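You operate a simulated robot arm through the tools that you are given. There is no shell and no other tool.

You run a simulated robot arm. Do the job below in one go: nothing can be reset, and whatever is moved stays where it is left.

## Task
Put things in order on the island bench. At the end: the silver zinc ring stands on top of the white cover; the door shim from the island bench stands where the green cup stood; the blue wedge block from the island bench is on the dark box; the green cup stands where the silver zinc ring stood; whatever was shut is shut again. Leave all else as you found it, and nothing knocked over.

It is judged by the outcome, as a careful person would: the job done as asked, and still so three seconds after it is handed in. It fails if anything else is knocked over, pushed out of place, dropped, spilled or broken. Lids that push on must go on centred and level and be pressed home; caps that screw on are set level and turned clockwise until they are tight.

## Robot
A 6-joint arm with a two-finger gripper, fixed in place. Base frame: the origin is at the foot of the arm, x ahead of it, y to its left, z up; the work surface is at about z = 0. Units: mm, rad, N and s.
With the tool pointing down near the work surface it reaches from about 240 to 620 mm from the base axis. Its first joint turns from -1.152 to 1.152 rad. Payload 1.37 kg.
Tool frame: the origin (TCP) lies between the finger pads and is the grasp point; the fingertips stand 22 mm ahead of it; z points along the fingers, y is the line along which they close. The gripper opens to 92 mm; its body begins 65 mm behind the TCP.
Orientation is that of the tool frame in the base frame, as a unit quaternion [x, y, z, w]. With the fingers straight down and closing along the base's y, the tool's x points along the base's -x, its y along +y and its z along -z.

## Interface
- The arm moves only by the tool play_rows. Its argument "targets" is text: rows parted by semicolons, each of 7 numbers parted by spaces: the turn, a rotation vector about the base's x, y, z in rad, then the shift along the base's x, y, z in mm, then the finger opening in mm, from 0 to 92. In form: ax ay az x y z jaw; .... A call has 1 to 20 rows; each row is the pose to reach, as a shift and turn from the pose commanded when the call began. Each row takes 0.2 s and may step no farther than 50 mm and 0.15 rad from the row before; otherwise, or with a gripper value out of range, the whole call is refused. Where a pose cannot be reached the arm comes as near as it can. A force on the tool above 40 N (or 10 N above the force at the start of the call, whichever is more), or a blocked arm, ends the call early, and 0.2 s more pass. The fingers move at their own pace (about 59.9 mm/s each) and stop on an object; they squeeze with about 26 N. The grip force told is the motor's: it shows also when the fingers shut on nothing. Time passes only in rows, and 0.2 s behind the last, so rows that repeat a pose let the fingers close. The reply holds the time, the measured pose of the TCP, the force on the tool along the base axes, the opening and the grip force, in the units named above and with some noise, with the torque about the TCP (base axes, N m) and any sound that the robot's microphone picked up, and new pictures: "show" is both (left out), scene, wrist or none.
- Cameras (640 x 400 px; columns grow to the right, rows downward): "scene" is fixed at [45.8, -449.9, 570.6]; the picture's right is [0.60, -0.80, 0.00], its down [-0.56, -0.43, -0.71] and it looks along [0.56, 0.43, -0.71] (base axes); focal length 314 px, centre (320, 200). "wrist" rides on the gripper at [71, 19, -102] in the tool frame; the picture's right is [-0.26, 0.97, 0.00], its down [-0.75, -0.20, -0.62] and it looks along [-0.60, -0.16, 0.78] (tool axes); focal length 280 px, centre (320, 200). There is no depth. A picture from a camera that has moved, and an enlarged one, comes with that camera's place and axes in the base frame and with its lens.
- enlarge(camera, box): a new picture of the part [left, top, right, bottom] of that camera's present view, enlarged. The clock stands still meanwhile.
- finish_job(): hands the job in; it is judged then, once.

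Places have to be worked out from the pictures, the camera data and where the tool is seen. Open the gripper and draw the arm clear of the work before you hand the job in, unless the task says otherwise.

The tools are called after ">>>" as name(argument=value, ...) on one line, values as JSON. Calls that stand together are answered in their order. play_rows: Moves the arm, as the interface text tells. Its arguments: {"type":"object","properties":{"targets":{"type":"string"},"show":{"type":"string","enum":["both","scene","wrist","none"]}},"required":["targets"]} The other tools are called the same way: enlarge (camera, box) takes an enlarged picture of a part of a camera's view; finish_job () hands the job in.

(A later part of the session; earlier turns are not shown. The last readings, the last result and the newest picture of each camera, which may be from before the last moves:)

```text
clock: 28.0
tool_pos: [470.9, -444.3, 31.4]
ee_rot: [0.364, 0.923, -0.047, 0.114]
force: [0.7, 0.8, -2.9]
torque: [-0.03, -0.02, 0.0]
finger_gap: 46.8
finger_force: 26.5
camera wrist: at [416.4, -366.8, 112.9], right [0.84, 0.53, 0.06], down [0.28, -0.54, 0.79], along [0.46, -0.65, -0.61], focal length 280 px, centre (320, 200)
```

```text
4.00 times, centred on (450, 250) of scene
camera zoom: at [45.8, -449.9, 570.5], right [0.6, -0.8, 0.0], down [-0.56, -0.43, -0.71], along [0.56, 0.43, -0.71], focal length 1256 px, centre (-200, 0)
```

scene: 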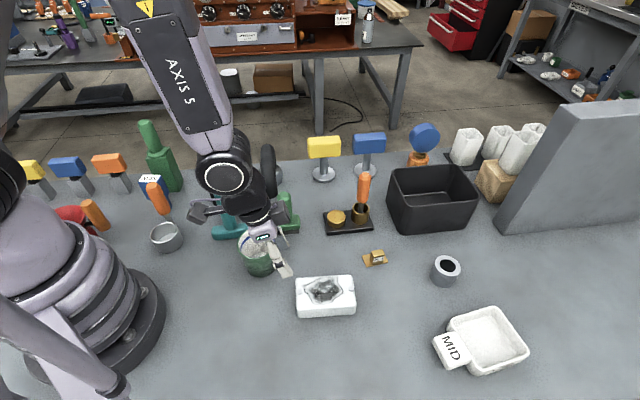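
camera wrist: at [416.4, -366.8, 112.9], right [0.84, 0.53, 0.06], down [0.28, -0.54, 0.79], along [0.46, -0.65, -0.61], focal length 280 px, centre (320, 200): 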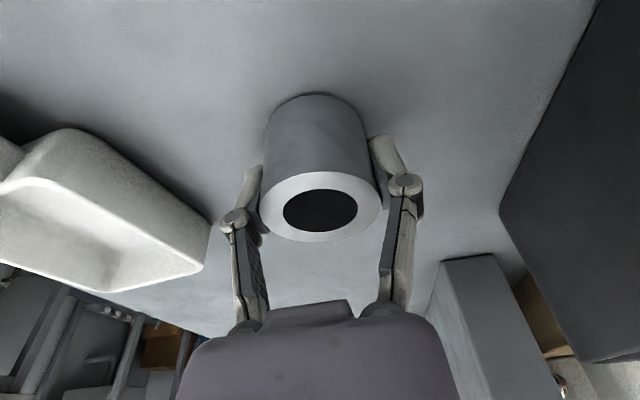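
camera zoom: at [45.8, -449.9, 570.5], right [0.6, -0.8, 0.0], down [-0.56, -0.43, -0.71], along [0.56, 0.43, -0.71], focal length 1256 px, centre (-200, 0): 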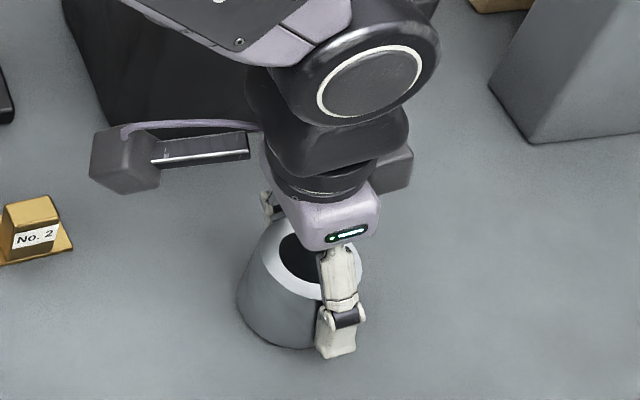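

The ring now rises with the fingers (force z about −3 N, view of it in the jaws unchanged). I'll lift further with gentle acceleration and check it again.

>>> play_rows(targets="0 0 0 0 0 2 10; 0 0 0 0 0 5 10; 0 0 0 0 0 9 10; 0 0 0 0 0 14 10; 0 0 0 0 0 20 10; 0 0 0 0 0 26 10; 0 0 0 0 0 32 10; 0 0 0 0 0 38 10; 0 0 0 0 0 43 10; 0 0 0 0 0 47 10; 0 0 0 0 0 49 10; 0 0 0 0 0 50 10; 0 0 0 0 0 50 10", show="both")

```text
clock: 30.8
tool_pos: [472.9, -447.4, 81.1]
ee_rot: [0.363, 0.924, -0.046, 0.114]
force: [0.7, 0.5, -4.5]
torque: [0.0, -0.06, -0.01]
finger_gap: 46.9
finger_force: 25.8
camera wrist: at [417.7, -368.4, 163.0], right [0.84, 0.53, 0.06], down [0.28, -0.54, 0.79], along [0.46, -0.65, -0.61], focal length 280 px, centre (320, 200)
```

scene: 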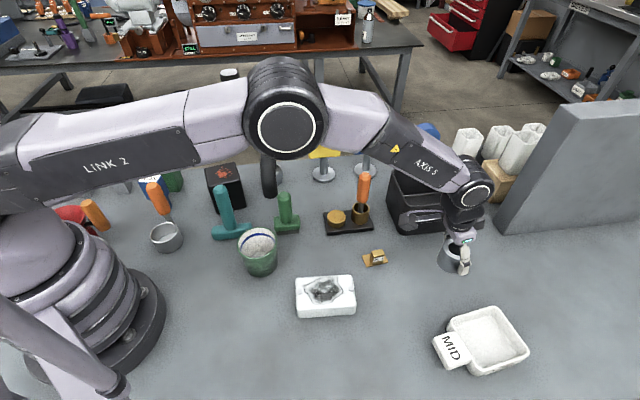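
wrist: 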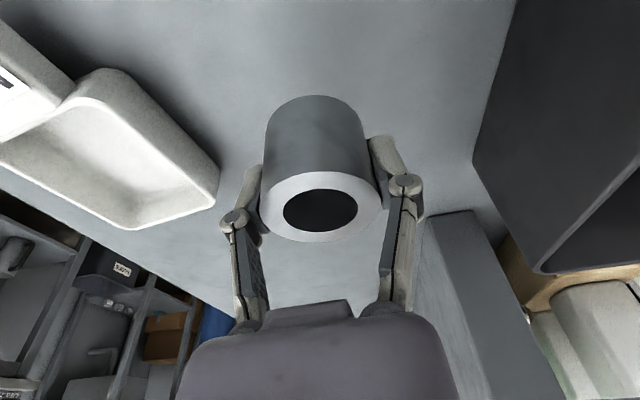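

The ring is securely held (weight ~4.5 N) and no trace is left on the bench. I'll carry it smoothly to above the white cover (target 284, -281.5) with its underside near z≈80.

>>> play_rows(targets="0 0 0 -5.6 4.9 6 10; 0 0 0 -16.9 14.8 14 10; 0 0 0 -33.8 29.5 22 10; 0 0 0 -54.4 47.5 27 10; 0 0 0 -76.9 67.2 28 10; 0 0 0 -99.4 86.9 28 10; 0 0 0 -121.9 106.5 28 10; 0 0 0 -142.5 124.6 28 10; 0 0 0 -161.3 141 28 10; 0 0 0 -174.4 152.4 28 10; 0 0 0 -183.8 160.6 28 10; 0 0 0 -187.5 163.9 28 10; 0 0 0 -187.5 163.9 28 10; 0 0 0 -187.5 163.9 28 10", show="both")

>>> enlarge(camera="scene", box=[260, 200, 400, 340])

```text
clock: 33.8
tool_pos: [285.2, -281.8, 109.1]
ee_rot: [0.363, 0.923, -0.045, 0.115]
force: [-0.1, 0.8, -3.3]
torque: [0.0, -0.02, 0.0]
finger_gap: 46.7
finger_force: 25.9
out of reach, approached as far as the arm can: row 10
camera wrist: at [229.9, -204.0, 191.7], right [0.84, 0.53, 0.06], down [0.28, -0.54, 0.79], along [0.46, -0.65, -0.61], focal length 280 px, centre (320, 200)
```

scene: 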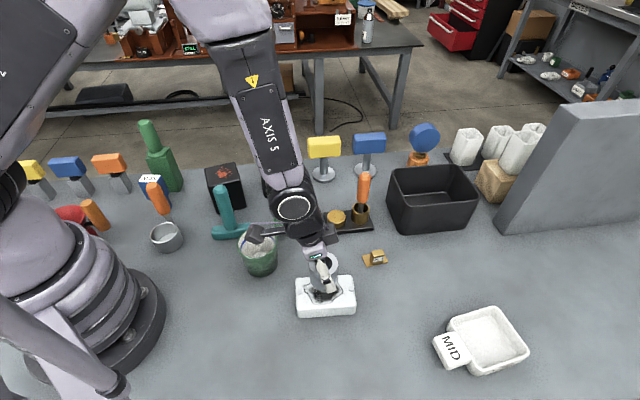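
wrist: 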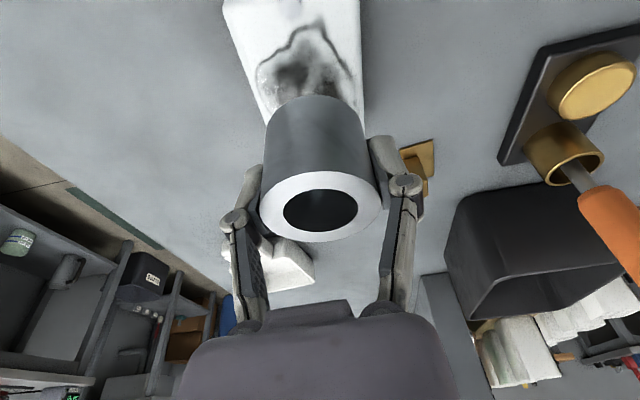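

```text
2.86 times, centred on (330, 270) of scene
camera zoom: at [45.8, -449.9, 570.5], right [0.6, -0.8, 0.0], down [-0.56, -0.43, -0.71], along [0.56, 0.43, -0.71], focal length 897 px, centre (291, 0)
```

zoom: 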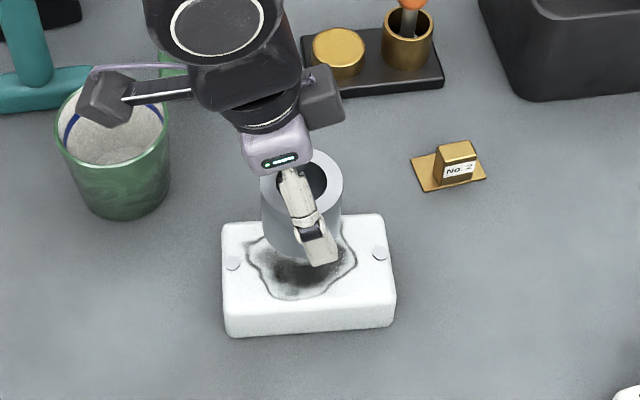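

The ring hangs directly above the middle of the cover between the two pins. I'll lower to just above the cover's top, then feel for contact.

>>> play_rows(targets="0 0 0 0 0 -4 10; 0 0 0 0 0 -10 10; 0 0 0 0 0 -17 10; 0 0 0 0 0 -24 10; 0 0 0 0 0 -29 10; 0 0 0 0 0 -32 10; 0 0 0 0 0 -33 10; 0 0 0 0 0 -33 10", show="wrist")

>>> enlarge(camera="scene", box=[260, 200, 400, 340])

```text
clock: 35.6
tool_pos: [283.5, -280.2, 75.1]
ee_rot: [0.363, 0.923, -0.046, 0.115]
force: [-1.1, -0.2, -3.3]
torque: [-0.06, -0.02, 0.02]
finger_gap: 46.4
finger_force: 26.5
camera wrist: at [229.7, -203.7, 157.9], right [0.84, 0.53, 0.06], down [0.28, -0.54, 0.79], along [0.46, -0.65, -0.61], focal length 280 px, centre (320, 200)
```

wrist: 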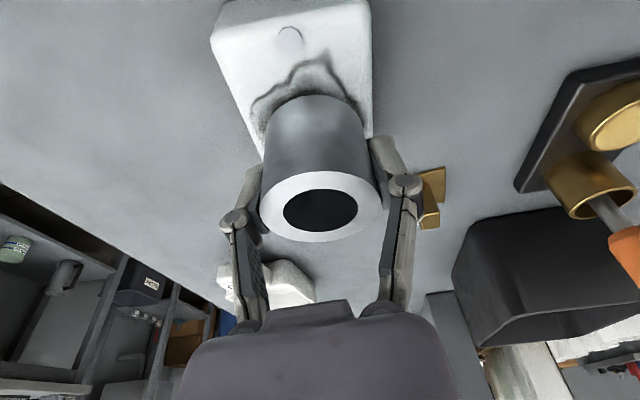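

```text
2.86 times, centred on (330, 270) of scene
camera zoom: at [45.8, -449.9, 570.5], right [0.6, -0.8, 0.0], down [-0.56, -0.43, -0.71], along [0.56, 0.43, -0.71], focal length 897 px, centre (291, 0)
```

zoom: 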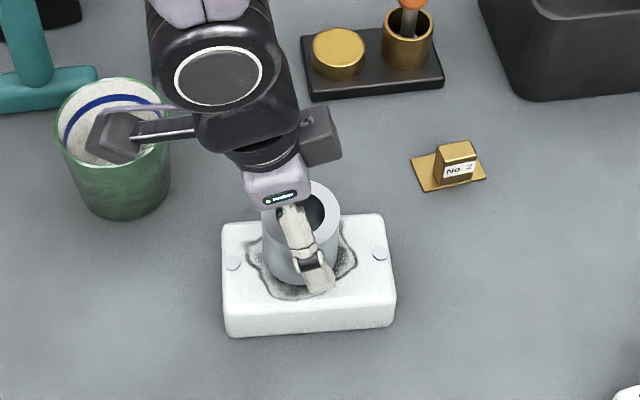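

Clear by a few mm. Pin position seen from the wrist confirms the cover top is ~43–44 mm and centred under the ring. I'll feel down in 0.8 mm steps.

>>> play_rows(targets="0 0 0 0 0 -0.8 10; 0 0 0 0 0 -1.6 10; 0 0 0 0 0 -2.4 10; 0 0 0 0 0 -2.4 10", show="none")

```text
clock: 36.6
tool_pos: [283.1, -280.7, 73.7]
ee_rot: [0.363, 0.924, -0.045, 0.114]
force: [0.0, 1.0, -3.3]
torque: [0.0, -0.01, -0.03]
finger_gap: 46.6
finger_force: 26.2
```

No contact yet (force z still −3.3 N); continuing down in small steps.

>>> play_rows(targets="0 0 0 0 0 -0.8 10; 0 0 0 0 0 -1.6 10; 0 0 0 0 0 -2.4 10; 0 0 0 0 0 -2.4 10", show="none")

```text
clock: 37.6
tool_pos: [283.6, -281.2, 70.6]
ee_rot: [0.363, 0.924, -0.045, 0.115]
force: [0.2, 0.0, -3.4]
torque: [-0.02, -0.01, 0.01]
finger_gap: 46.2
finger_force: 26.1
```

Still hanging free at tool z≈70.6; two more short steps.

>>> play_rows(targets="0 0 0 0 0 -0.7 10; 0 0 0 0 0 -1.4 10; 0 0 0 0 0 -1.4 10", show="none")

```text
clock: 38.4
tool_pos: [284.4, -281.6, 69.2]
ee_rot: [0.363, 0.924, -0.045, 0.115]
force: [-1.1, -0.1, -3.8]
torque: [-0.02, -0.03, 0.03]
finger_gap: 46.4
finger_force: 25.7
```

No contact still (−3.8 N); I look at the ring and the cover closely before going lower.

>>> enlarge(camera="scene", box=[290, 240, 370, 330])

>>> enlarge(camera="wrist", box=[200, 0, 440, 260])

```text
4.44 times, centred on (330, 285) of scene
camera zoom: at [45.8, -449.9, 570.5], right [0.6, -0.8, 0.0], down [-0.56, -0.43, -0.71], along [0.56, 0.43, -0.71], focal length 1396 px, centre (276, -178)
```

zoom: 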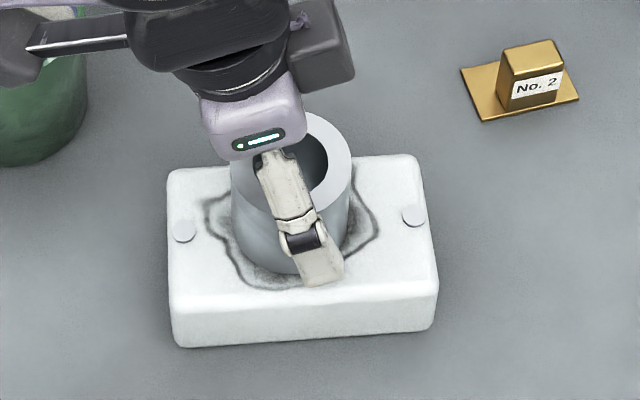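

```text
1.54 times, centred on (320, 130) of wrist
camera zoom: at [229.7, -204.0, 151.7], right [0.84, 0.53, 0.06], down [0.28, -0.54, 0.79], along [0.46, -0.65, -0.61], focal length 431 px, centre (320, 308)
```

zoom: 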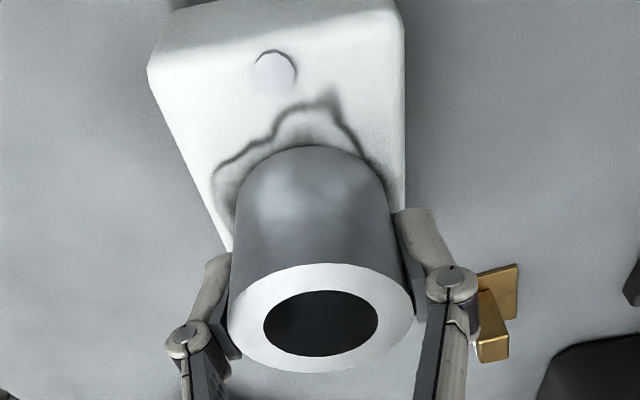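

It looks nearly down but not touching. I continue feeling down in 0.7 mm steps.

>>> play_rows(targets="0 0 0 0 0 -0.7 10; 0 0 0 0 0 -1.4 10; 0 0 0 0 0 -2.1 10; 0 0 0 0 0 -2.1 10", show="none")

```text
clock: 39.4
tool_pos: [284.4, -281.4, 68.3]
ee_rot: [0.363, 0.924, -0.045, 0.114]
force: [0.1, 0.1, -4.2]
torque: [-0.03, 0.03, -0.02]
finger_gap: 46.3
finger_force: 25.7
```

Still free (−4.2 N). Another 2 mm down.

>>> play_rows(targets="0 0 0 0 0 -0.7 10; 0 0 0 0 0 -1.4 10; 0 0 0 0 0 -2.1 10; 0 0 0 0 0 -2.1 10", show="none")

```text
clock: 40.4
tool_pos: [284.0, -281.5, 66.0]
ee_rot: [0.364, 0.923, -0.047, 0.116]
force: [3.7, 2.0, 14.2]
torque: [0.1, -0.06, -0.07]
finger_gap: 46.7
finger_force: 25.8
```

Contact: force rose to +14 N at tool z≈66, so the cover top is ~39 mm. I'll ease up 0.6 mm to unload, then open the fingers gradually.

>>> play_rows(targets="0 0 0 0 0 0.6 10; 0 0 0 0 0 0.6 10; 0 0 0 0 0 0.6 46; 0 0 0 0 0 0.6 50; 0 0 0 0 0 0.6 54; 0 0 0 0 0 0.6 58; 0 0 0 0 0 0.6 64; 0 0 0 0 0 0.6 64", show="both")

>>> enlarge(camera="wrist", box=[200, 0, 440, 260])

```text
clock: 42.2
tool_pos: [283.0, -280.0, 65.7]
ee_rot: [0.363, 0.924, -0.045, 0.115]
force: [-0.2, 0.3, -0.4]
torque: [-0.01, -0.04, -0.04]
finger_gap: 64.2
finger_force: 0.1
camera wrist: at [229.7, -204.5, 147.9], right [0.84, 0.53, 0.06], down [0.28, -0.54, 0.79], along [0.46, -0.65, -0.61], focal length 280 px, centre (320, 200)
```

scene: 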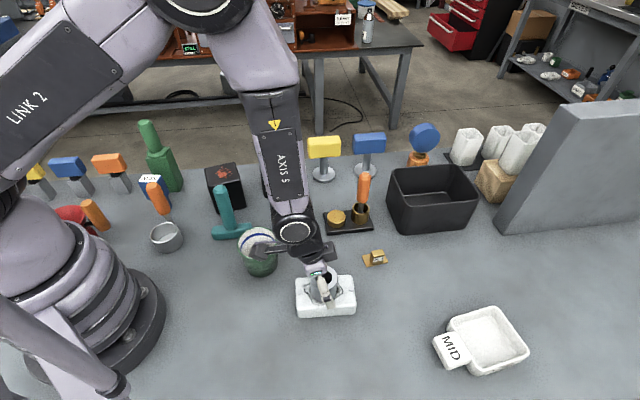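
wrist: 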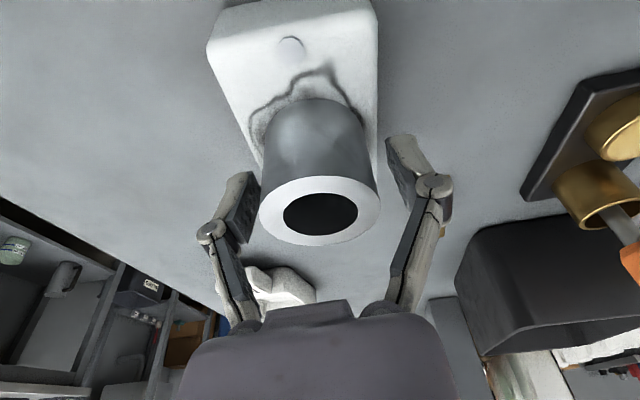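

```text
1.54 times, centred on (320, 130) of wrist
camera zoom: at [229.7, -204.5, 147.9], right [0.84, 0.53, 0.06], down [0.28, -0.54, 0.79], along [0.46, -0.65, -0.61], focal length 431 px, centre (320, 308)
```

zoom: 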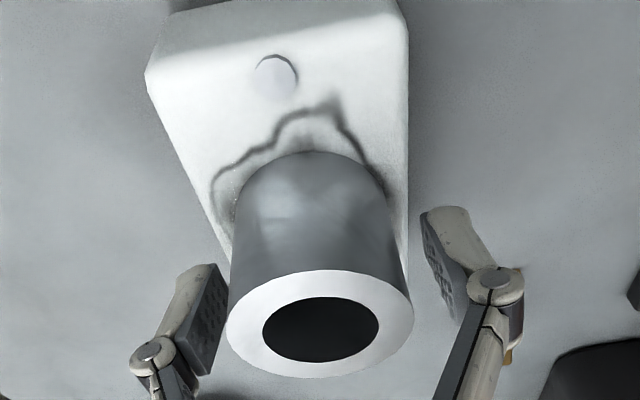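

The ring now stands on the cover, fingers open and free. I raise the tool straight up and look at the result.

>>> play_rows(targets="0 0 0 0 0 8 64; 0 0 0 0 0 20 64; 0 0 0 0 0 40 64; 0 0 0 0 0 65 64; 0 0 0 0 0 90 64; 0 0 0 0 0 110 64; 0 0 0 0 0 110 64", show="both")

>>> enlarge(camera="scene", box=[290, 240, 370, 330])

>>> enlarge(camera="scene", box=[200, 180, 320, 290])

```text
clock: 43.8
tool_pos: [282.4, -281.1, 175.5]
ee_rot: [0.363, 0.924, -0.045, 0.115]
force: [0.2, -0.1, 0.0]
torque: [0.0, 0.03, 0.01]
finger_gap: 64.2
finger_force: 0.1
out of reach, approached as far as the arm can: row 5
camera wrist: at [228.1, -204.0, 257.0], right [0.84, 0.53, 0.06], down [0.28, -0.54, 0.79], along [0.46, -0.65, -0.61], focal length 280 px, centre (320, 200)
```

scene: 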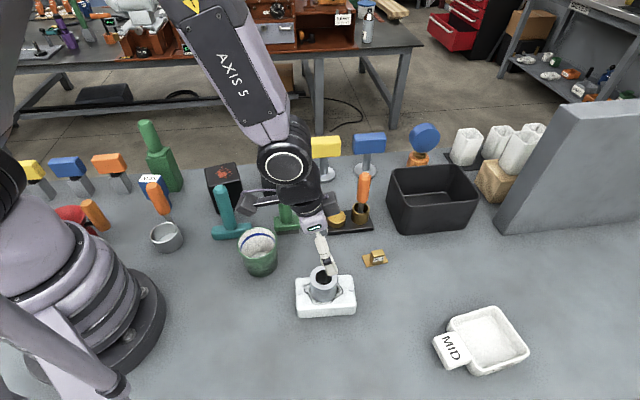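
wrist: 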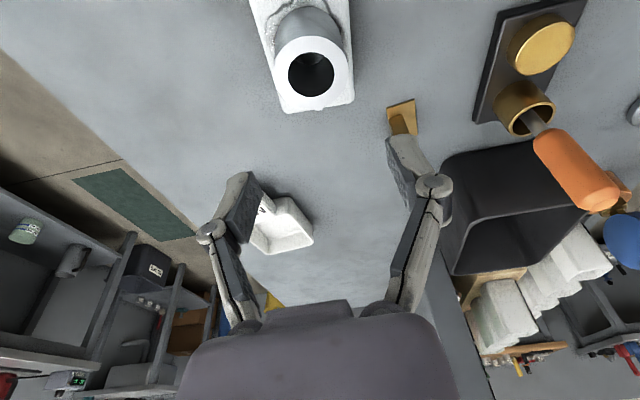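

```text
4.44 times, centred on (330, 285) of scene
camera zoom: at [45.7, -449.9, 570.6], right [0.6, -0.8, 0.0], down [-0.56, -0.43, -0.71], along [0.56, 0.43, -0.71], focal length 1396 px, centre (276, -178)
```

zoom: 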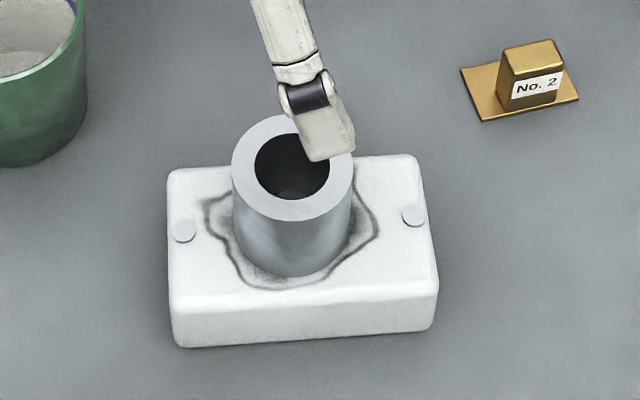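

```text
3.64 times, centred on (260, 235) of scene
camera zoom: at [45.7, -449.9, 570.6], right [0.6, -0.8, 0.0], down [-0.56, -0.43, -0.71], along [0.56, 0.43, -0.71], focal length 1142 px, centre (538, 73)
```

zoom: 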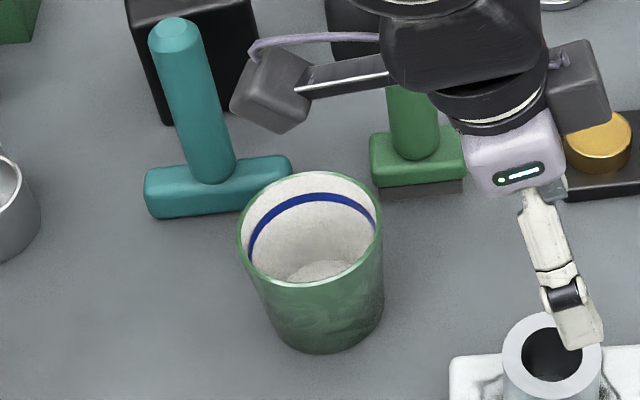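

The ring stands steady on the cover, between the pins. Next the green cup: I move above it, turning the yaw to its azimuth, to measure it with the wrist camera.

>>> play_rows(targets="0 0 0.03 -2 12 8 64; 0 0 0.08 -6 38 14 80; 0 0 0.14 -10 70 18 92; 0 0 0.2 -14 102 20 92; 0 0 0.25 -18 132 20 92; 0 0 0.294 -22 153 20 92; 0 0 0.294 -22 153 20 92; 0 0 0.294 -22 153 20 92", show="both")

```text
clock: 45.6
tool_pos: [255.2, -150.0, 194.8]
ee_rot: [0.224, 0.967, -0.027, 0.12]
force: [0.0, -0.1, -0.3]
torque: [-0.01, -0.03, -0.01]
finger_gap: 91.9
finger_force: 0.1
out of reach, approached as far as the arm can: row 4, 5, 6, 7, 8
camera wrist: at [180.9, -92.0, 277.5], right [0.65, 0.76, 0.07], down [0.43, -0.44, 0.79], along [0.62, -0.49, -0.61], focal length 280 px, centre (320, 200)
```

scene: 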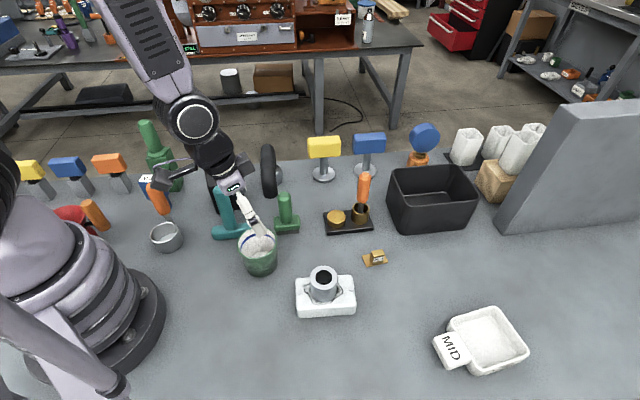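
wrist: 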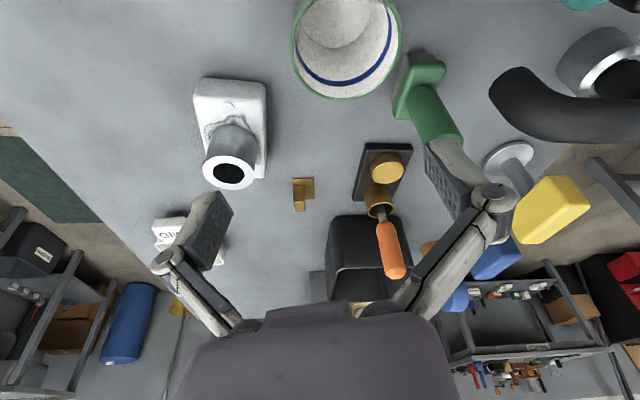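

The arm hit its inner limit with this tilt, stopping at (255, -150, 195). Triangulation puts the cup at about (266, -125), rim ~76–80 mm high, 76 mm wide. A tilt of 0.14 rad serves both the near grasp and the far placing, so I reduce the tilt and centre over the cup.

>>> play_rows(targets="0.0242 0.0494 0 3 6 0 92; 0.0484 0.0988 0 7 14 -10 92; 0.0484 0.0988 0 11.3 24.8 -25 92; 0.0484 0.0988 0 11.3 24.8 -40 92; 0.0484 0.0988 0 11.3 24.8 -40 92; 0.0484 0.0988 0 11.3 24.8 -40 92", show="both")

```text
clock: 47.0
tool_pos: [262.4, -128.5, 169.4]
ee_rot: [0.225, 0.972, -0.018, 0.059]
force: [-0.4, 1.5, 0.0]
torque: [0.02, 0.01, 0.0]
finger_gap: 92.0
finger_force: 0.0
out of reach, approached as far as the arm can: row 1, 2, 3, 4
camera wrist: at [198.0, -74.6, 262.6], right [0.66, 0.75, 0.02], down [0.52, -0.47, 0.71], along [0.55, -0.46, -0.7], focal length 280 px, centre (320, 200)
```

scene: 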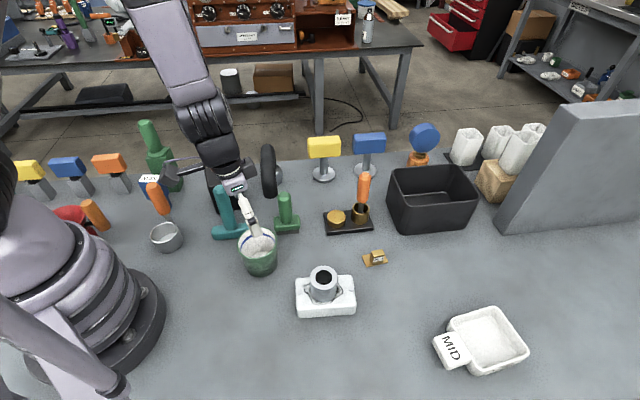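
wrist: 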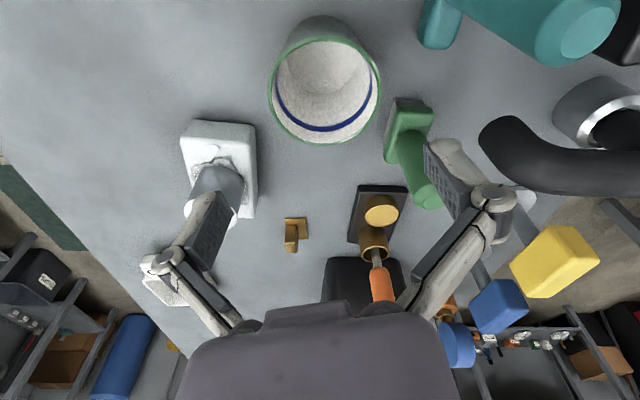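

Now tilt is ~0.12 rad and the cup's rim centre lies about 5.5 mm to +y of the tool axis and 1.5 mm inward. I correct and descend to z≈117, still above the rim, to recheck the alignment.

>>> play_rows(targets="0 0 0 0.5 3 -12 92; 0 0 0 1.1 5.6 -26 92; 0 0 0 1.1 5.6 -40 92; 0 0 0 1.1 5.6 -52 92; 0 0 0 1.1 5.6 -52 92; 0 0 0 1.1 5.6 -52 92", show="wrist")

>>> enlarge(camera="wrist", box=[160, 60, 480, 260])

>>> enlarge(camera="scene", box=[190, 170, 330, 290])

```text
clock: 48.4
tool_pos: [271.6, -118.7, 101.4]
ee_rot: [0.225, 0.972, -0.016, 0.067]
force: [-0.6, 0.2, 1.0]
torque: [-0.02, 0.0, 0.01]
finger_gap: 91.9
finger_force: 0.1
out of reach, approached as far as the arm can: row 1, 2, 3
camera wrist: at [205.0, -65.5, 192.4], right [0.66, 0.75, 0.04], down [0.5, -0.47, 0.72], along [0.56, -0.46, -0.69], focal length 280 px, centre (320, 200)
```

wrist: 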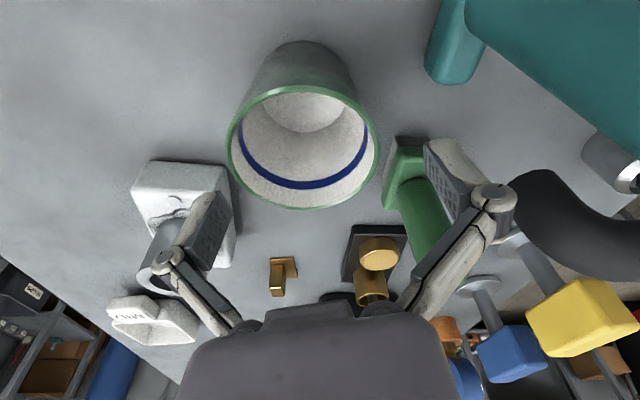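

```text
2.00 times, centred on (320, 160) of wrist
camera zoom: at [205.0, -65.5, 192.4], right [0.66, 0.75, 0.04], down [0.5, -0.47, 0.72], along [0.56, -0.46, -0.69], focal length 561 px, centre (320, 280)
```

zoom: 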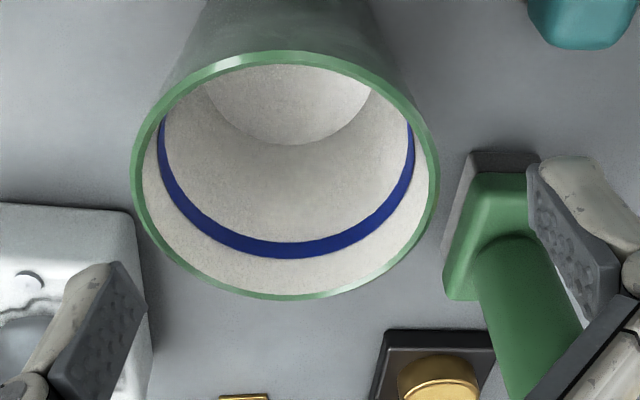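

```text
3.33 times, centred on (260, 230) of scene
camera zoom: at [45.8, -449.9, 570.6], right [0.6, -0.8, 0.0], down [-0.56, -0.43, -0.71], along [0.56, 0.43, -0.71], focal length 1047 px, centre (520, 100)
```

zoom: 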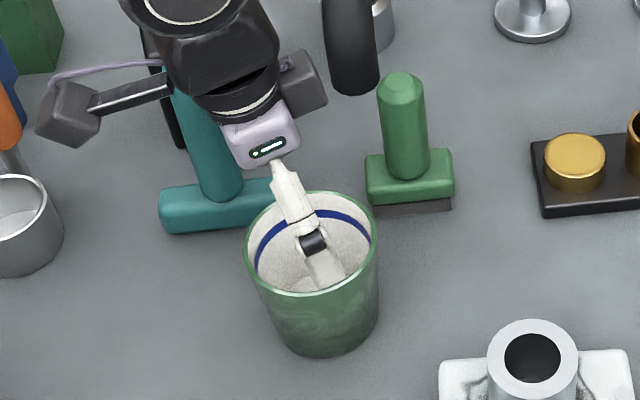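

The tool came lower than intended (z=101, tips just above the rim), and the cup is ~8.5 mm to the −n side. I raise 15 mm first, then shift by (-2.2, -8.3) and look again before descending.

>>> play_rows(targets="0 0 0 0 0 8 92; 0 0 0 0 0 16 92; 0 0 0 -1.1 -4.2 16 92; 0 0 0 -2.2 -8.3 16 92; 0 0 0 -2.2 -8.3 16 92; 0 0 0 -2.2 -8.3 16 92", show="wrist")

>>> enlarge(camera="wrist", box=[160, 60, 480, 260])

```text
clock: 49.8
tool_pos: [269.3, -126.4, 117.6]
ee_rot: [0.225, 0.972, -0.017, 0.067]
force: [-0.7, 0.4, 0.4]
torque: [-0.01, -0.01, 0.02]
finger_gap: 91.8
finger_force: 0.1
camera wrist: at [202.5, -71.9, 209.3], right [0.66, 0.75, 0.04], down [0.5, -0.47, 0.72], along [0.56, -0.46, -0.69], focal length 280 px, centre (320, 200)
```

wrist: 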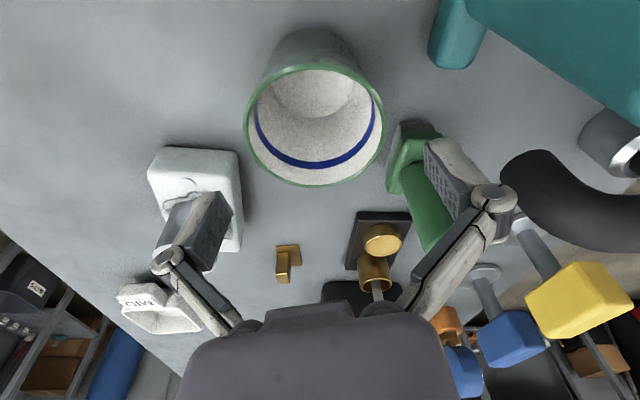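

```text
2.00 times, centred on (320, 160) of wrist
camera zoom: at [202.5, -71.9, 209.3], right [0.66, 0.75, 0.04], down [0.5, -0.47, 0.72], along [0.56, -0.46, -0.69], focal length 561 px, centre (320, 280)
```

zoom: 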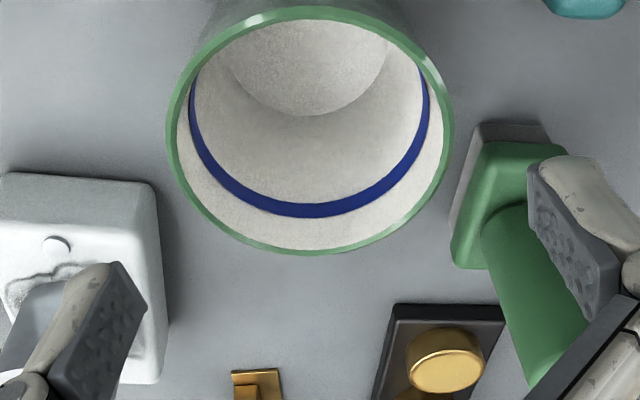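

Alignment is within 2 mm: rim at z≈75, the fingers have ~7 mm each side. I correct by (0.8, -2.1) and descend straight to z≈50 around the cup.

>>> play_rows(targets="0 0 0 0.8 -2.1 0 92; 0 0 0 0.8 -2.1 -10 92; 0 0 0 0.8 -2.1 -22 92; 0 0 0 0.8 -2.1 -34 92; 0 0 0 0.8 -2.1 -46 92; 0 0 0 0.8 -2.1 -58 92; 0 0 0 0.8 -2.1 -67 92; 0 0 0 0.8 -2.1 -67 92; 0 0 0 0.8 -2.1 -67 92", show="both")

>>> enlarge(camera="scene", box=[190, 170, 330, 290])

```text
clock: 51.8
tool_pos: [271.1, -126.9, 51.1]
ee_rot: [0.225, 0.972, -0.016, 0.067]
force: [-0.5, -0.2, -0.1]
torque: [0.03, 0.0, 0.01]
finger_gap: 92.0
finger_force: 0.1
camera wrist: at [204.7, -74.4, 142.9], right [0.66, 0.75, 0.04], down [0.5, -0.47, 0.72], along [0.56, -0.46, -0.69], focal length 280 px, centre (320, 200)
```

scene: 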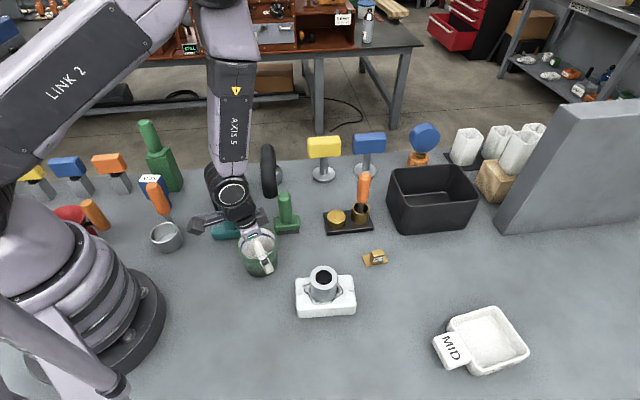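
wrist: 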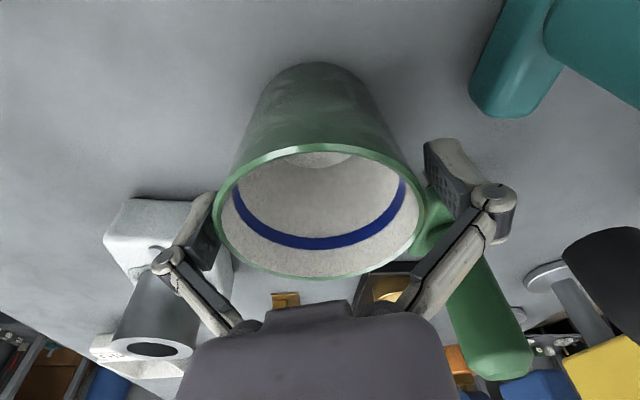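

```text
3.33 times, centred on (260, 230) of scene
camera zoom: at [45.8, -449.9, 570.6], right [0.6, -0.8, 0.0], down [-0.56, -0.43, -0.71], along [0.56, 0.43, -0.71], focal length 1047 px, centre (520, 100)
```

zoom: 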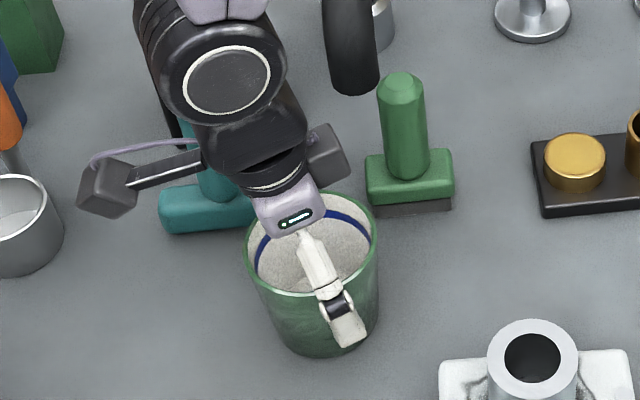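

The cup is centred between the fingers with nothing else in their way. I close gradually on it.

>>> play_rows(targets="0 0 0 0 0 0 86; 0 0 0 0 0 0 82; 0 0 0 0 0 0 78; 0 0 0 0 0 0 74; 0 0 0 0 0 0 70; 0 0 0 0 0 0 60; 0 0 0 0 0 0 40; 0 0 0 0 0 0 40; 0 0 0 0 0 0 40", show="both")

>>> enlarge(camera="scene", box=[190, 170, 330, 290])

```text
clock: 53.8
tool_pos: [271.2, -129.3, 51.3]
ee_rot: [0.226, 0.972, -0.017, 0.067]
force: [-0.1, 0.1, 0.2]
torque: [0.01, 0.04, -0.01]
finger_gap: 69.5
finger_force: 25.9
camera wrist: at [204.7, -74.4, 143.0], right [0.66, 0.75, 0.04], down [0.5, -0.47, 0.72], along [0.56, -0.46, -0.69], focal length 280 px, centre (320, 200)
```

scene: 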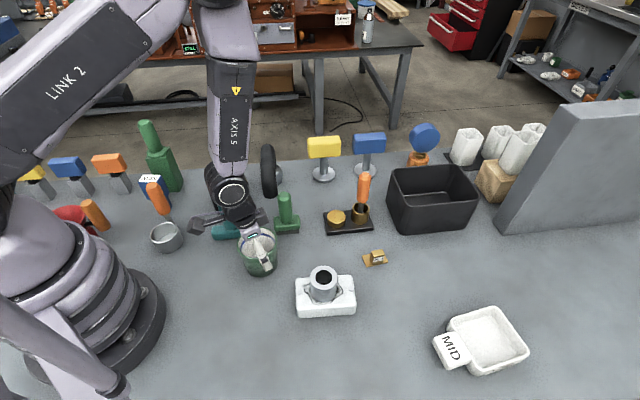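
wrist: 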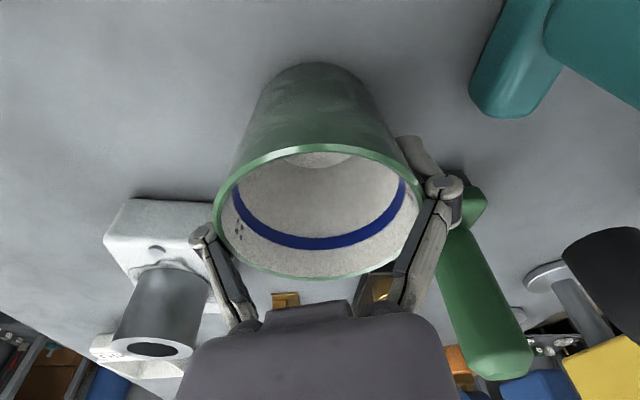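

```text
3.33 times, centred on (260, 230) of scene
camera zoom: at [45.8, -449.9, 570.6], right [0.6, -0.8, 0.0], down [-0.56, -0.43, -0.71], along [0.56, 0.43, -0.71], focal length 1047 px, centre (520, 100)
```

zoom: 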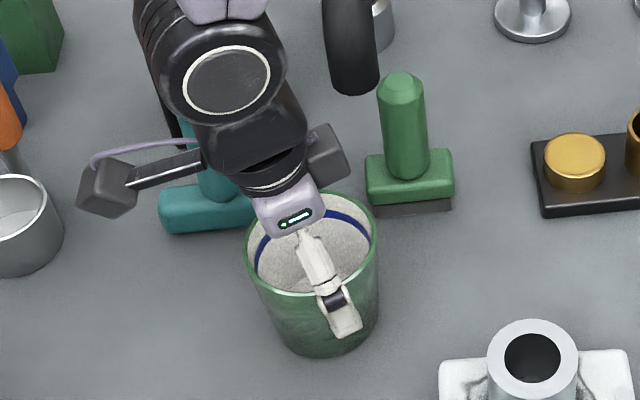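

The cup is gripped (gap 69.5 mm, 26 N) and hasn't shifted; its spot is about (270.5, -127.5). I'll lift 5 mm slowly and verify it holds.

>>> play_rows(targets="0 0 0 0 0 1 30; 0 0 0 0 0 2 30; 0 0 0 0 0 3.5 30; 0 0 0 0 0 5 30; 0 0 0 0 0 5 30; 0 0 0 0 0 5 30", show="wrist")

>>> enlarge(camera="scene", box=[190, 170, 330, 290])

```text
clock: 55.2
tool_pos: [271.0, -127.4, 54.7]
ee_rot: [0.226, 0.972, -0.017, 0.068]
force: [0.6, -0.4, -1.6]
torque: [0.01, 0.0, 0.0]
finger_gap: 69.4
finger_force: 25.9
camera wrist: at [204.0, -74.1, 147.1], right [0.66, 0.75, 0.04], down [0.5, -0.47, 0.72], along [0.56, -0.46, -0.69], focal length 280 px, centre (320, 200)
```

wrist: 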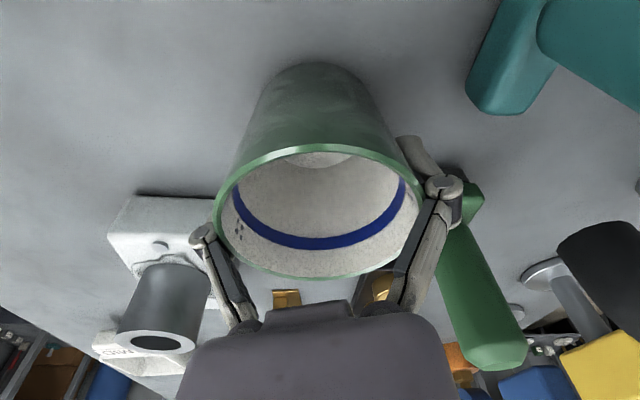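

```text
3.33 times, centred on (260, 230) of scene
camera zoom: at [45.8, -449.9, 570.6], right [0.6, -0.8, 0.0], down [-0.56, -0.43, -0.71], along [0.56, 0.43, -0.71], focal length 1047 px, centre (520, 100)
```

zoom: 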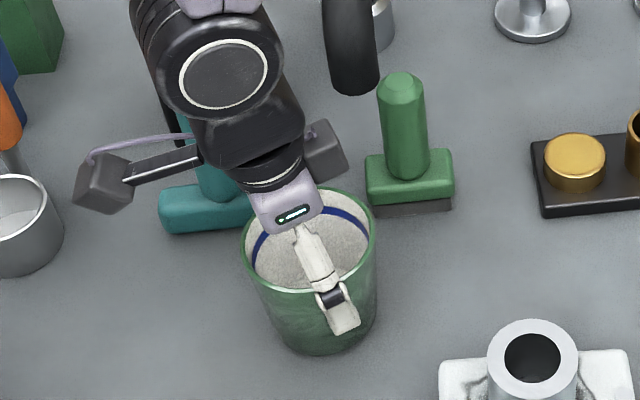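

The cup rises with the gripper (weight ≈1.7 N). I lift it smoothly to a carrying height with its base near z≈100.

>>> play_rows(targets="0 0 0 0 0 2 30; 0 0 0 0 0 5 30; 0 0 0 0 0 10 30; 0 0 0 0 0 16 30; 0 0 0 0 0 23 30; 0 0 0 0 0 31 30; 0 0 0 0 0 39 30; 0 0 0 0 0 47 30; 0 0 0 0 0 55 30; 0 0 0 0 0 63 30; 0 0 0 0 0 71 30; 0 0 0 0 0 79 30; 0 0 0 0 0 86 30; 0 0 0 0 0 92 30; 0 0 0 0 0 95 30; 0 0 0 0 0 96 30; 0 0 0 0 0 96 30; 0 0 0 0 0 96 30", show="both")

```text
clock: 59.0
tool_pos: [269.2, -129.5, 150.8]
ee_rot: [0.225, 0.972, -0.016, 0.067]
force: [0.5, -0.1, -2.1]
torque: [0.03, 0.0, 0.01]
finger_gap: 69.3
finger_force: 26.1
camera wrist: at [203.8, -75.0, 243.0], right [0.66, 0.75, 0.04], down [0.5, -0.47, 0.72], along [0.56, -0.46, -0.69], focal length 280 px, centre (320, 200)
```

scene: 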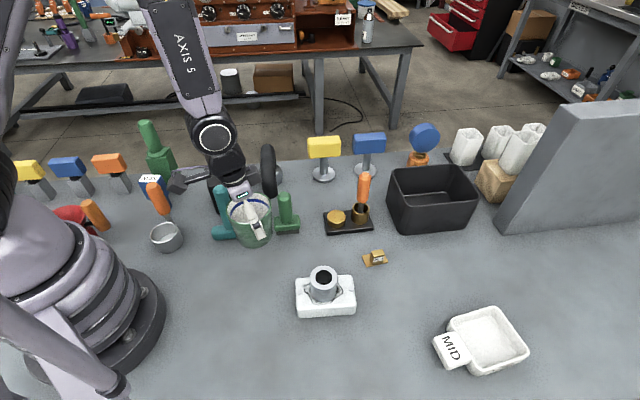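
wrist: 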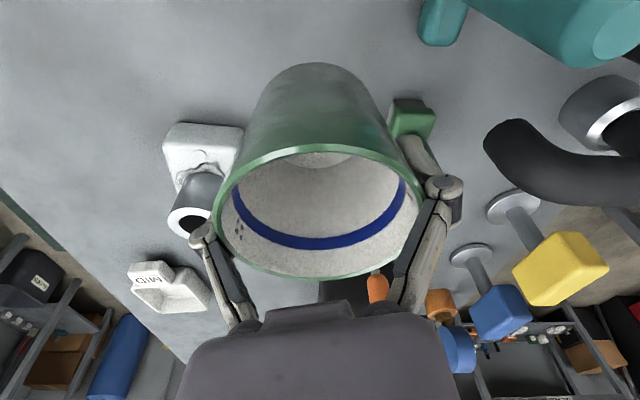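

The cup hangs level and steady. I swing it around the base at constant radius to the ring site's azimuth (yaw turning with it), before going outward.

>>> play_rows(targets="0 0 -0.01 -0.7 -3 0 30; 0 0 -0.037 -2.6 -11.4 0 30; 0 0 -0.085 -9.9 -24.7 0 30; 0 0 -0.133 -17.9 -37.5 0 30; 0 0 -0.181 -26.5 -49.9 0 30; 0 0 -0.229 -35.7 -61.9 0 30; 0 0 -0.277 -45.4 -73.3 0 30; 0 0 -0.293 -49 -77.3 0 30; 0 0 -0.297 -50 -78.3 0 30; 0 0 -0.297 -50 -78.3 0 30; 0 0 -0.297 -50 -78.3 0 30", show="scene")

```text
clock: 61.4
tool_pos: [221.6, -207.3, 152.5]
ee_rot: [0.366, 0.928, -0.026, 0.064]
force: [0.6, -0.2, -1.3]
torque: [0.02, 0.0, 0.02]
finger_gap: 69.5
finger_force: 26.1
```

scene: 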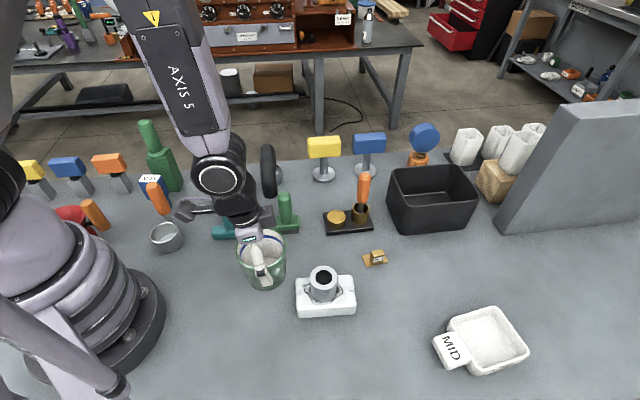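

Swing done, cup steady. Now I carry it radially outward to above the ring's old spot (468.4, -438.3).

>>> play_rows(targets="0 0 0 5 -4.6 0 30; 0 0 0 14.9 -13.9 0 30; 0 0 0 29.7 -27.8 0 30; 0 0 0 49.5 -46.4 0 30; 0 0 0 71.8 -67.2 0 30; 0 0 0 94.1 -88.1 0 30; 0 0 0 116.4 -108.9 0 30; 0 0 0 138.7 -129.8 0 30; 0 0 0 160.9 -150.7 0 30; 0 0 0 183.2 -171.5 0 30; 0 0 0 203 -190.1 0 30; 0 0 0 220.4 -206.3 0 30; 0 0 0 234 -219.1 0 30; 0 0 0 242.6 -227.2 0 30; 0 0 0 247.6 -231.8 0 30; 0 0 0 247.6 -231.8 0 30; 0 0 0 247.6 -231.8 0 30", show="both")

```text
clock: 65.0
tool_pos: [469.9, -439.9, 151.3]
ee_rot: [0.367, 0.928, -0.026, 0.064]
force: [0.3, 0.4, -2.8]
torque: [0.0, 0.01, 0.01]
finger_gap: 69.4
finger_force: 26.3
camera wrist: at [422.1, -368.1, 243.5], right [0.85, 0.53, 0.04], down [0.34, -0.6, 0.72], along [0.4, -0.6, -0.69], focal length 280 px, centre (320, 200)
```

scene: 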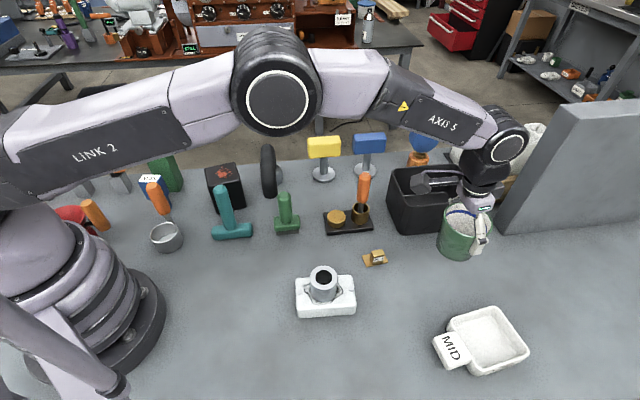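
wrist: 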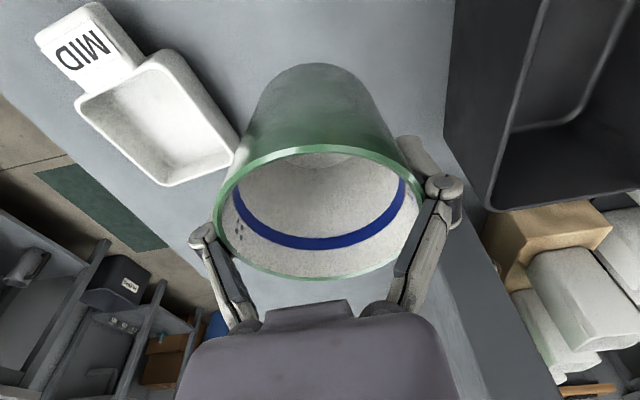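

The cup hangs over the old ring spot with clear space around. I lower it to a few millimetres above the bench.

>>> play_rows(targets="0 0 0 -0.6 0.6 -4 30; 0 0 0 -0.8 0.8 -10 30; 0 0 0 -0.8 0.8 -18 30; 0 0 0 -0.8 0.8 -27 30; 0 0 0 -0.8 0.8 -36 30; 0 0 0 -0.8 0.8 -45 30; 0 0 0 -0.8 0.8 -54 30; 0 0 0 -0.8 0.8 -63 30; 0 0 0 -0.8 0.8 -72 30; 0 0 0 -0.8 0.8 -80 30; 0 0 0 -0.8 0.8 -87 30; 0 0 0 -0.8 0.8 -92 30; 0 0 0 -0.8 0.8 -95 30; 0 0 0 -0.8 0.8 -96.5 30; 0 0 0 -0.8 0.8 -97 30; 0 0 0 -0.8 0.8 -97 30", show="both")

>>> enlarge(camera="scene", box=[380, 200, 520, 320])

```text
clock: 68.4
tool_pos: [468.2, -438.0, 56.0]
ee_rot: [0.367, 0.928, -0.026, 0.063]
force: [0.4, -0.1, -0.8]
torque: [0.03, 0.0, 0.01]
finger_gap: 69.3
finger_force: 25.7
camera wrist: at [420.2, -366.4, 147.0], right [0.85, 0.53, 0.04], down [0.34, -0.6, 0.72], along [0.4, -0.6, -0.69], focal length 280 px, centre (320, 200)
```

scene: 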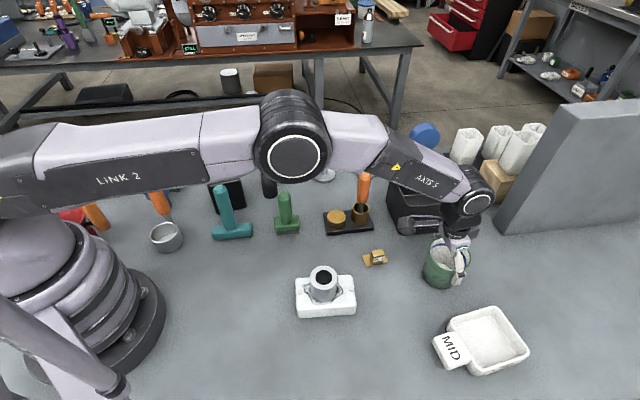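
wrist: 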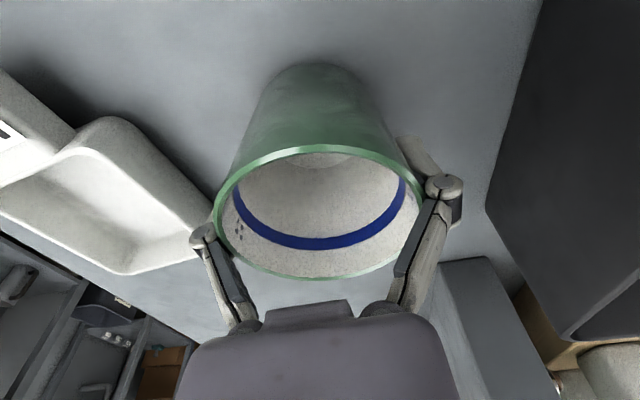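

```text
3.33 times, centred on (450, 260) of scene
camera zoom: at [45.8, -449.9, 570.6], right [0.6, -0.8, 0.0], down [-0.56, -0.43, -0.71], along [0.56, 0.43, -0.71], focal length 1047 px, centre (-113, 0)
```

zoom: 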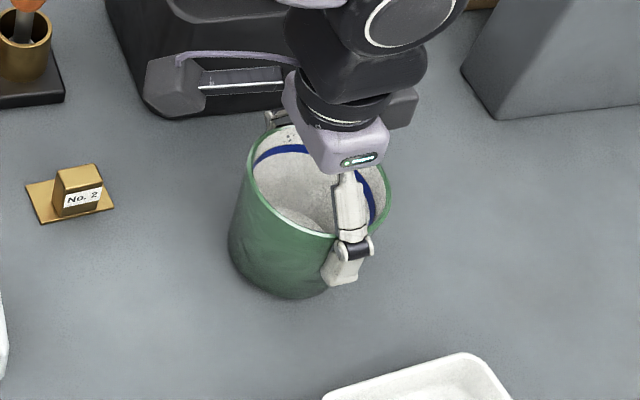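

TCP reads z≈56, so the base is ~4–5 mm above the bench. I step down 0.7 mm at a time, watching the vertical force.

>>> play_rows(targets="0 0 0 0 0 -1 30; 0 0 0 0 0 -2 30; 0 0 0 0 0 -3 30; 0 0 0 0 0 -3 30", show="none")

```text
clock: 69.4
tool_pos: [468.6, -438.4, 51.6]
ee_rot: [0.367, 0.928, -0.027, 0.064]
force: [0.5, 0.1, -1.5]
torque: [0.03, 0.02, 0.0]
finger_gap: 69.5
finger_force: 25.9
```

Still hanging (−1.5 N); a few more small steps.

>>> play_rows(targets="0 0 0 0 0 -0.6 30; 0 0 0 0 0 -1.2 30; 0 0 0 0 0 -1.2 30", show="none")

```text
clock: 70.2
tool_pos: [467.3, -437.9, 50.7]
ee_rot: [0.367, 0.928, -0.026, 0.064]
force: [-0.4, 0.1, -1.1]
torque: [-0.02, -0.01, -0.01]
finger_gap: 69.4
finger_force: 26.5
```

>>> play_rows(targets="0 0 0 0 0 -0.5 30; 0 0 0 0 0 -1 30; 0 0 0 0 0 -1 30", show="none")

```text
clock: 71.0
tool_pos: [468.2, -438.1, 50.4]
ee_rot: [0.366, 0.928, -0.026, 0.065]
force: [-2.6, 3.1, 10.2]
torque: [0.13, 0.08, 0.0]
finger_gap: 69.6
finger_force: 25.6
```

Contact (+10 N) – the cup is on the bench at (468, -438). I unload 0.4 mm and open the fingers gradually to full width.

>>> play_rows(targets="0 0 0 0 0 0.4 30; 0 0 0 0 0 0.4 68; 0 0 0 0 0 0.4 71; 0 0 0 0 0 0.4 74; 0 0 0 0 0 0.4 78; 0 0 0 0 0 0.4 84; 0 0 0 0 0 0.4 92; 0 0 0 0 0 0.4 92; 0 0 0 0 0 0.4 92", show="both")

>>> enlarge(camera="scene", box=[380, 200, 520, 320])

```text
clock: 73.0
tool_pos: [466.7, -438.2, 50.6]
ee_rot: [0.366, 0.928, -0.026, 0.064]
force: [0.2, -0.6, -0.2]
torque: [-0.01, -0.02, -0.01]
finger_gap: 92.1
finger_force: 0.1
camera wrist: at [420.3, -367.0, 142.0], right [0.85, 0.53, 0.04], down [0.34, -0.6, 0.72], along [0.4, -0.6, -0.69], focal length 280 px, centre (320, 200)
```

scene: 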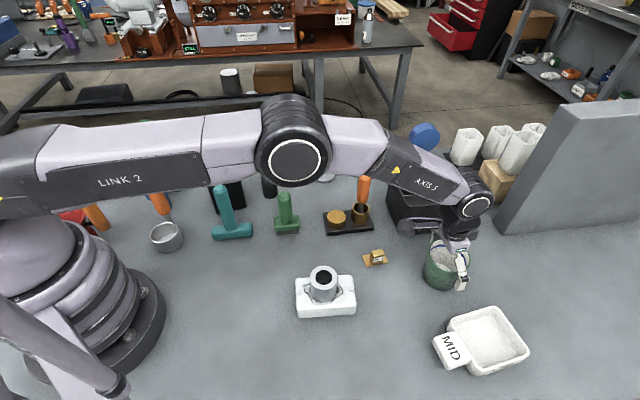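
wrist: 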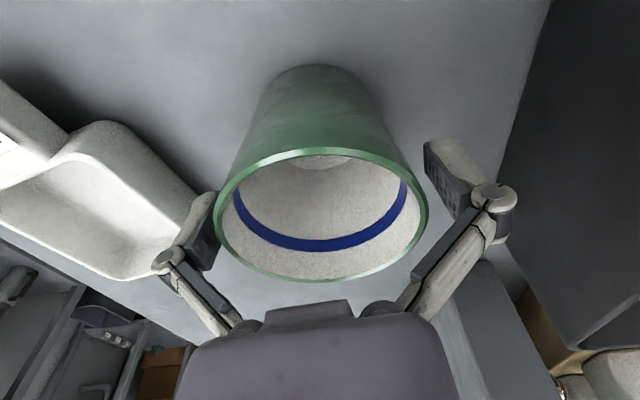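

```text
3.33 times, centred on (450, 260) of scene
camera zoom: at [45.8, -449.9, 570.6], right [0.6, -0.8, 0.0], down [-0.56, -0.43, -0.71], along [0.56, 0.43, -0.71], focal length 1047 px, centre (-113, 0)
```

zoom: 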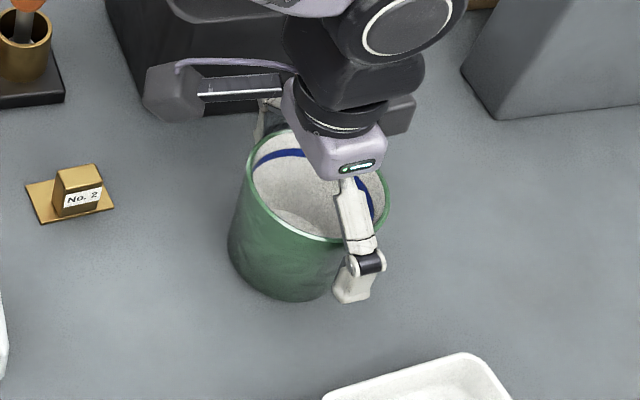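

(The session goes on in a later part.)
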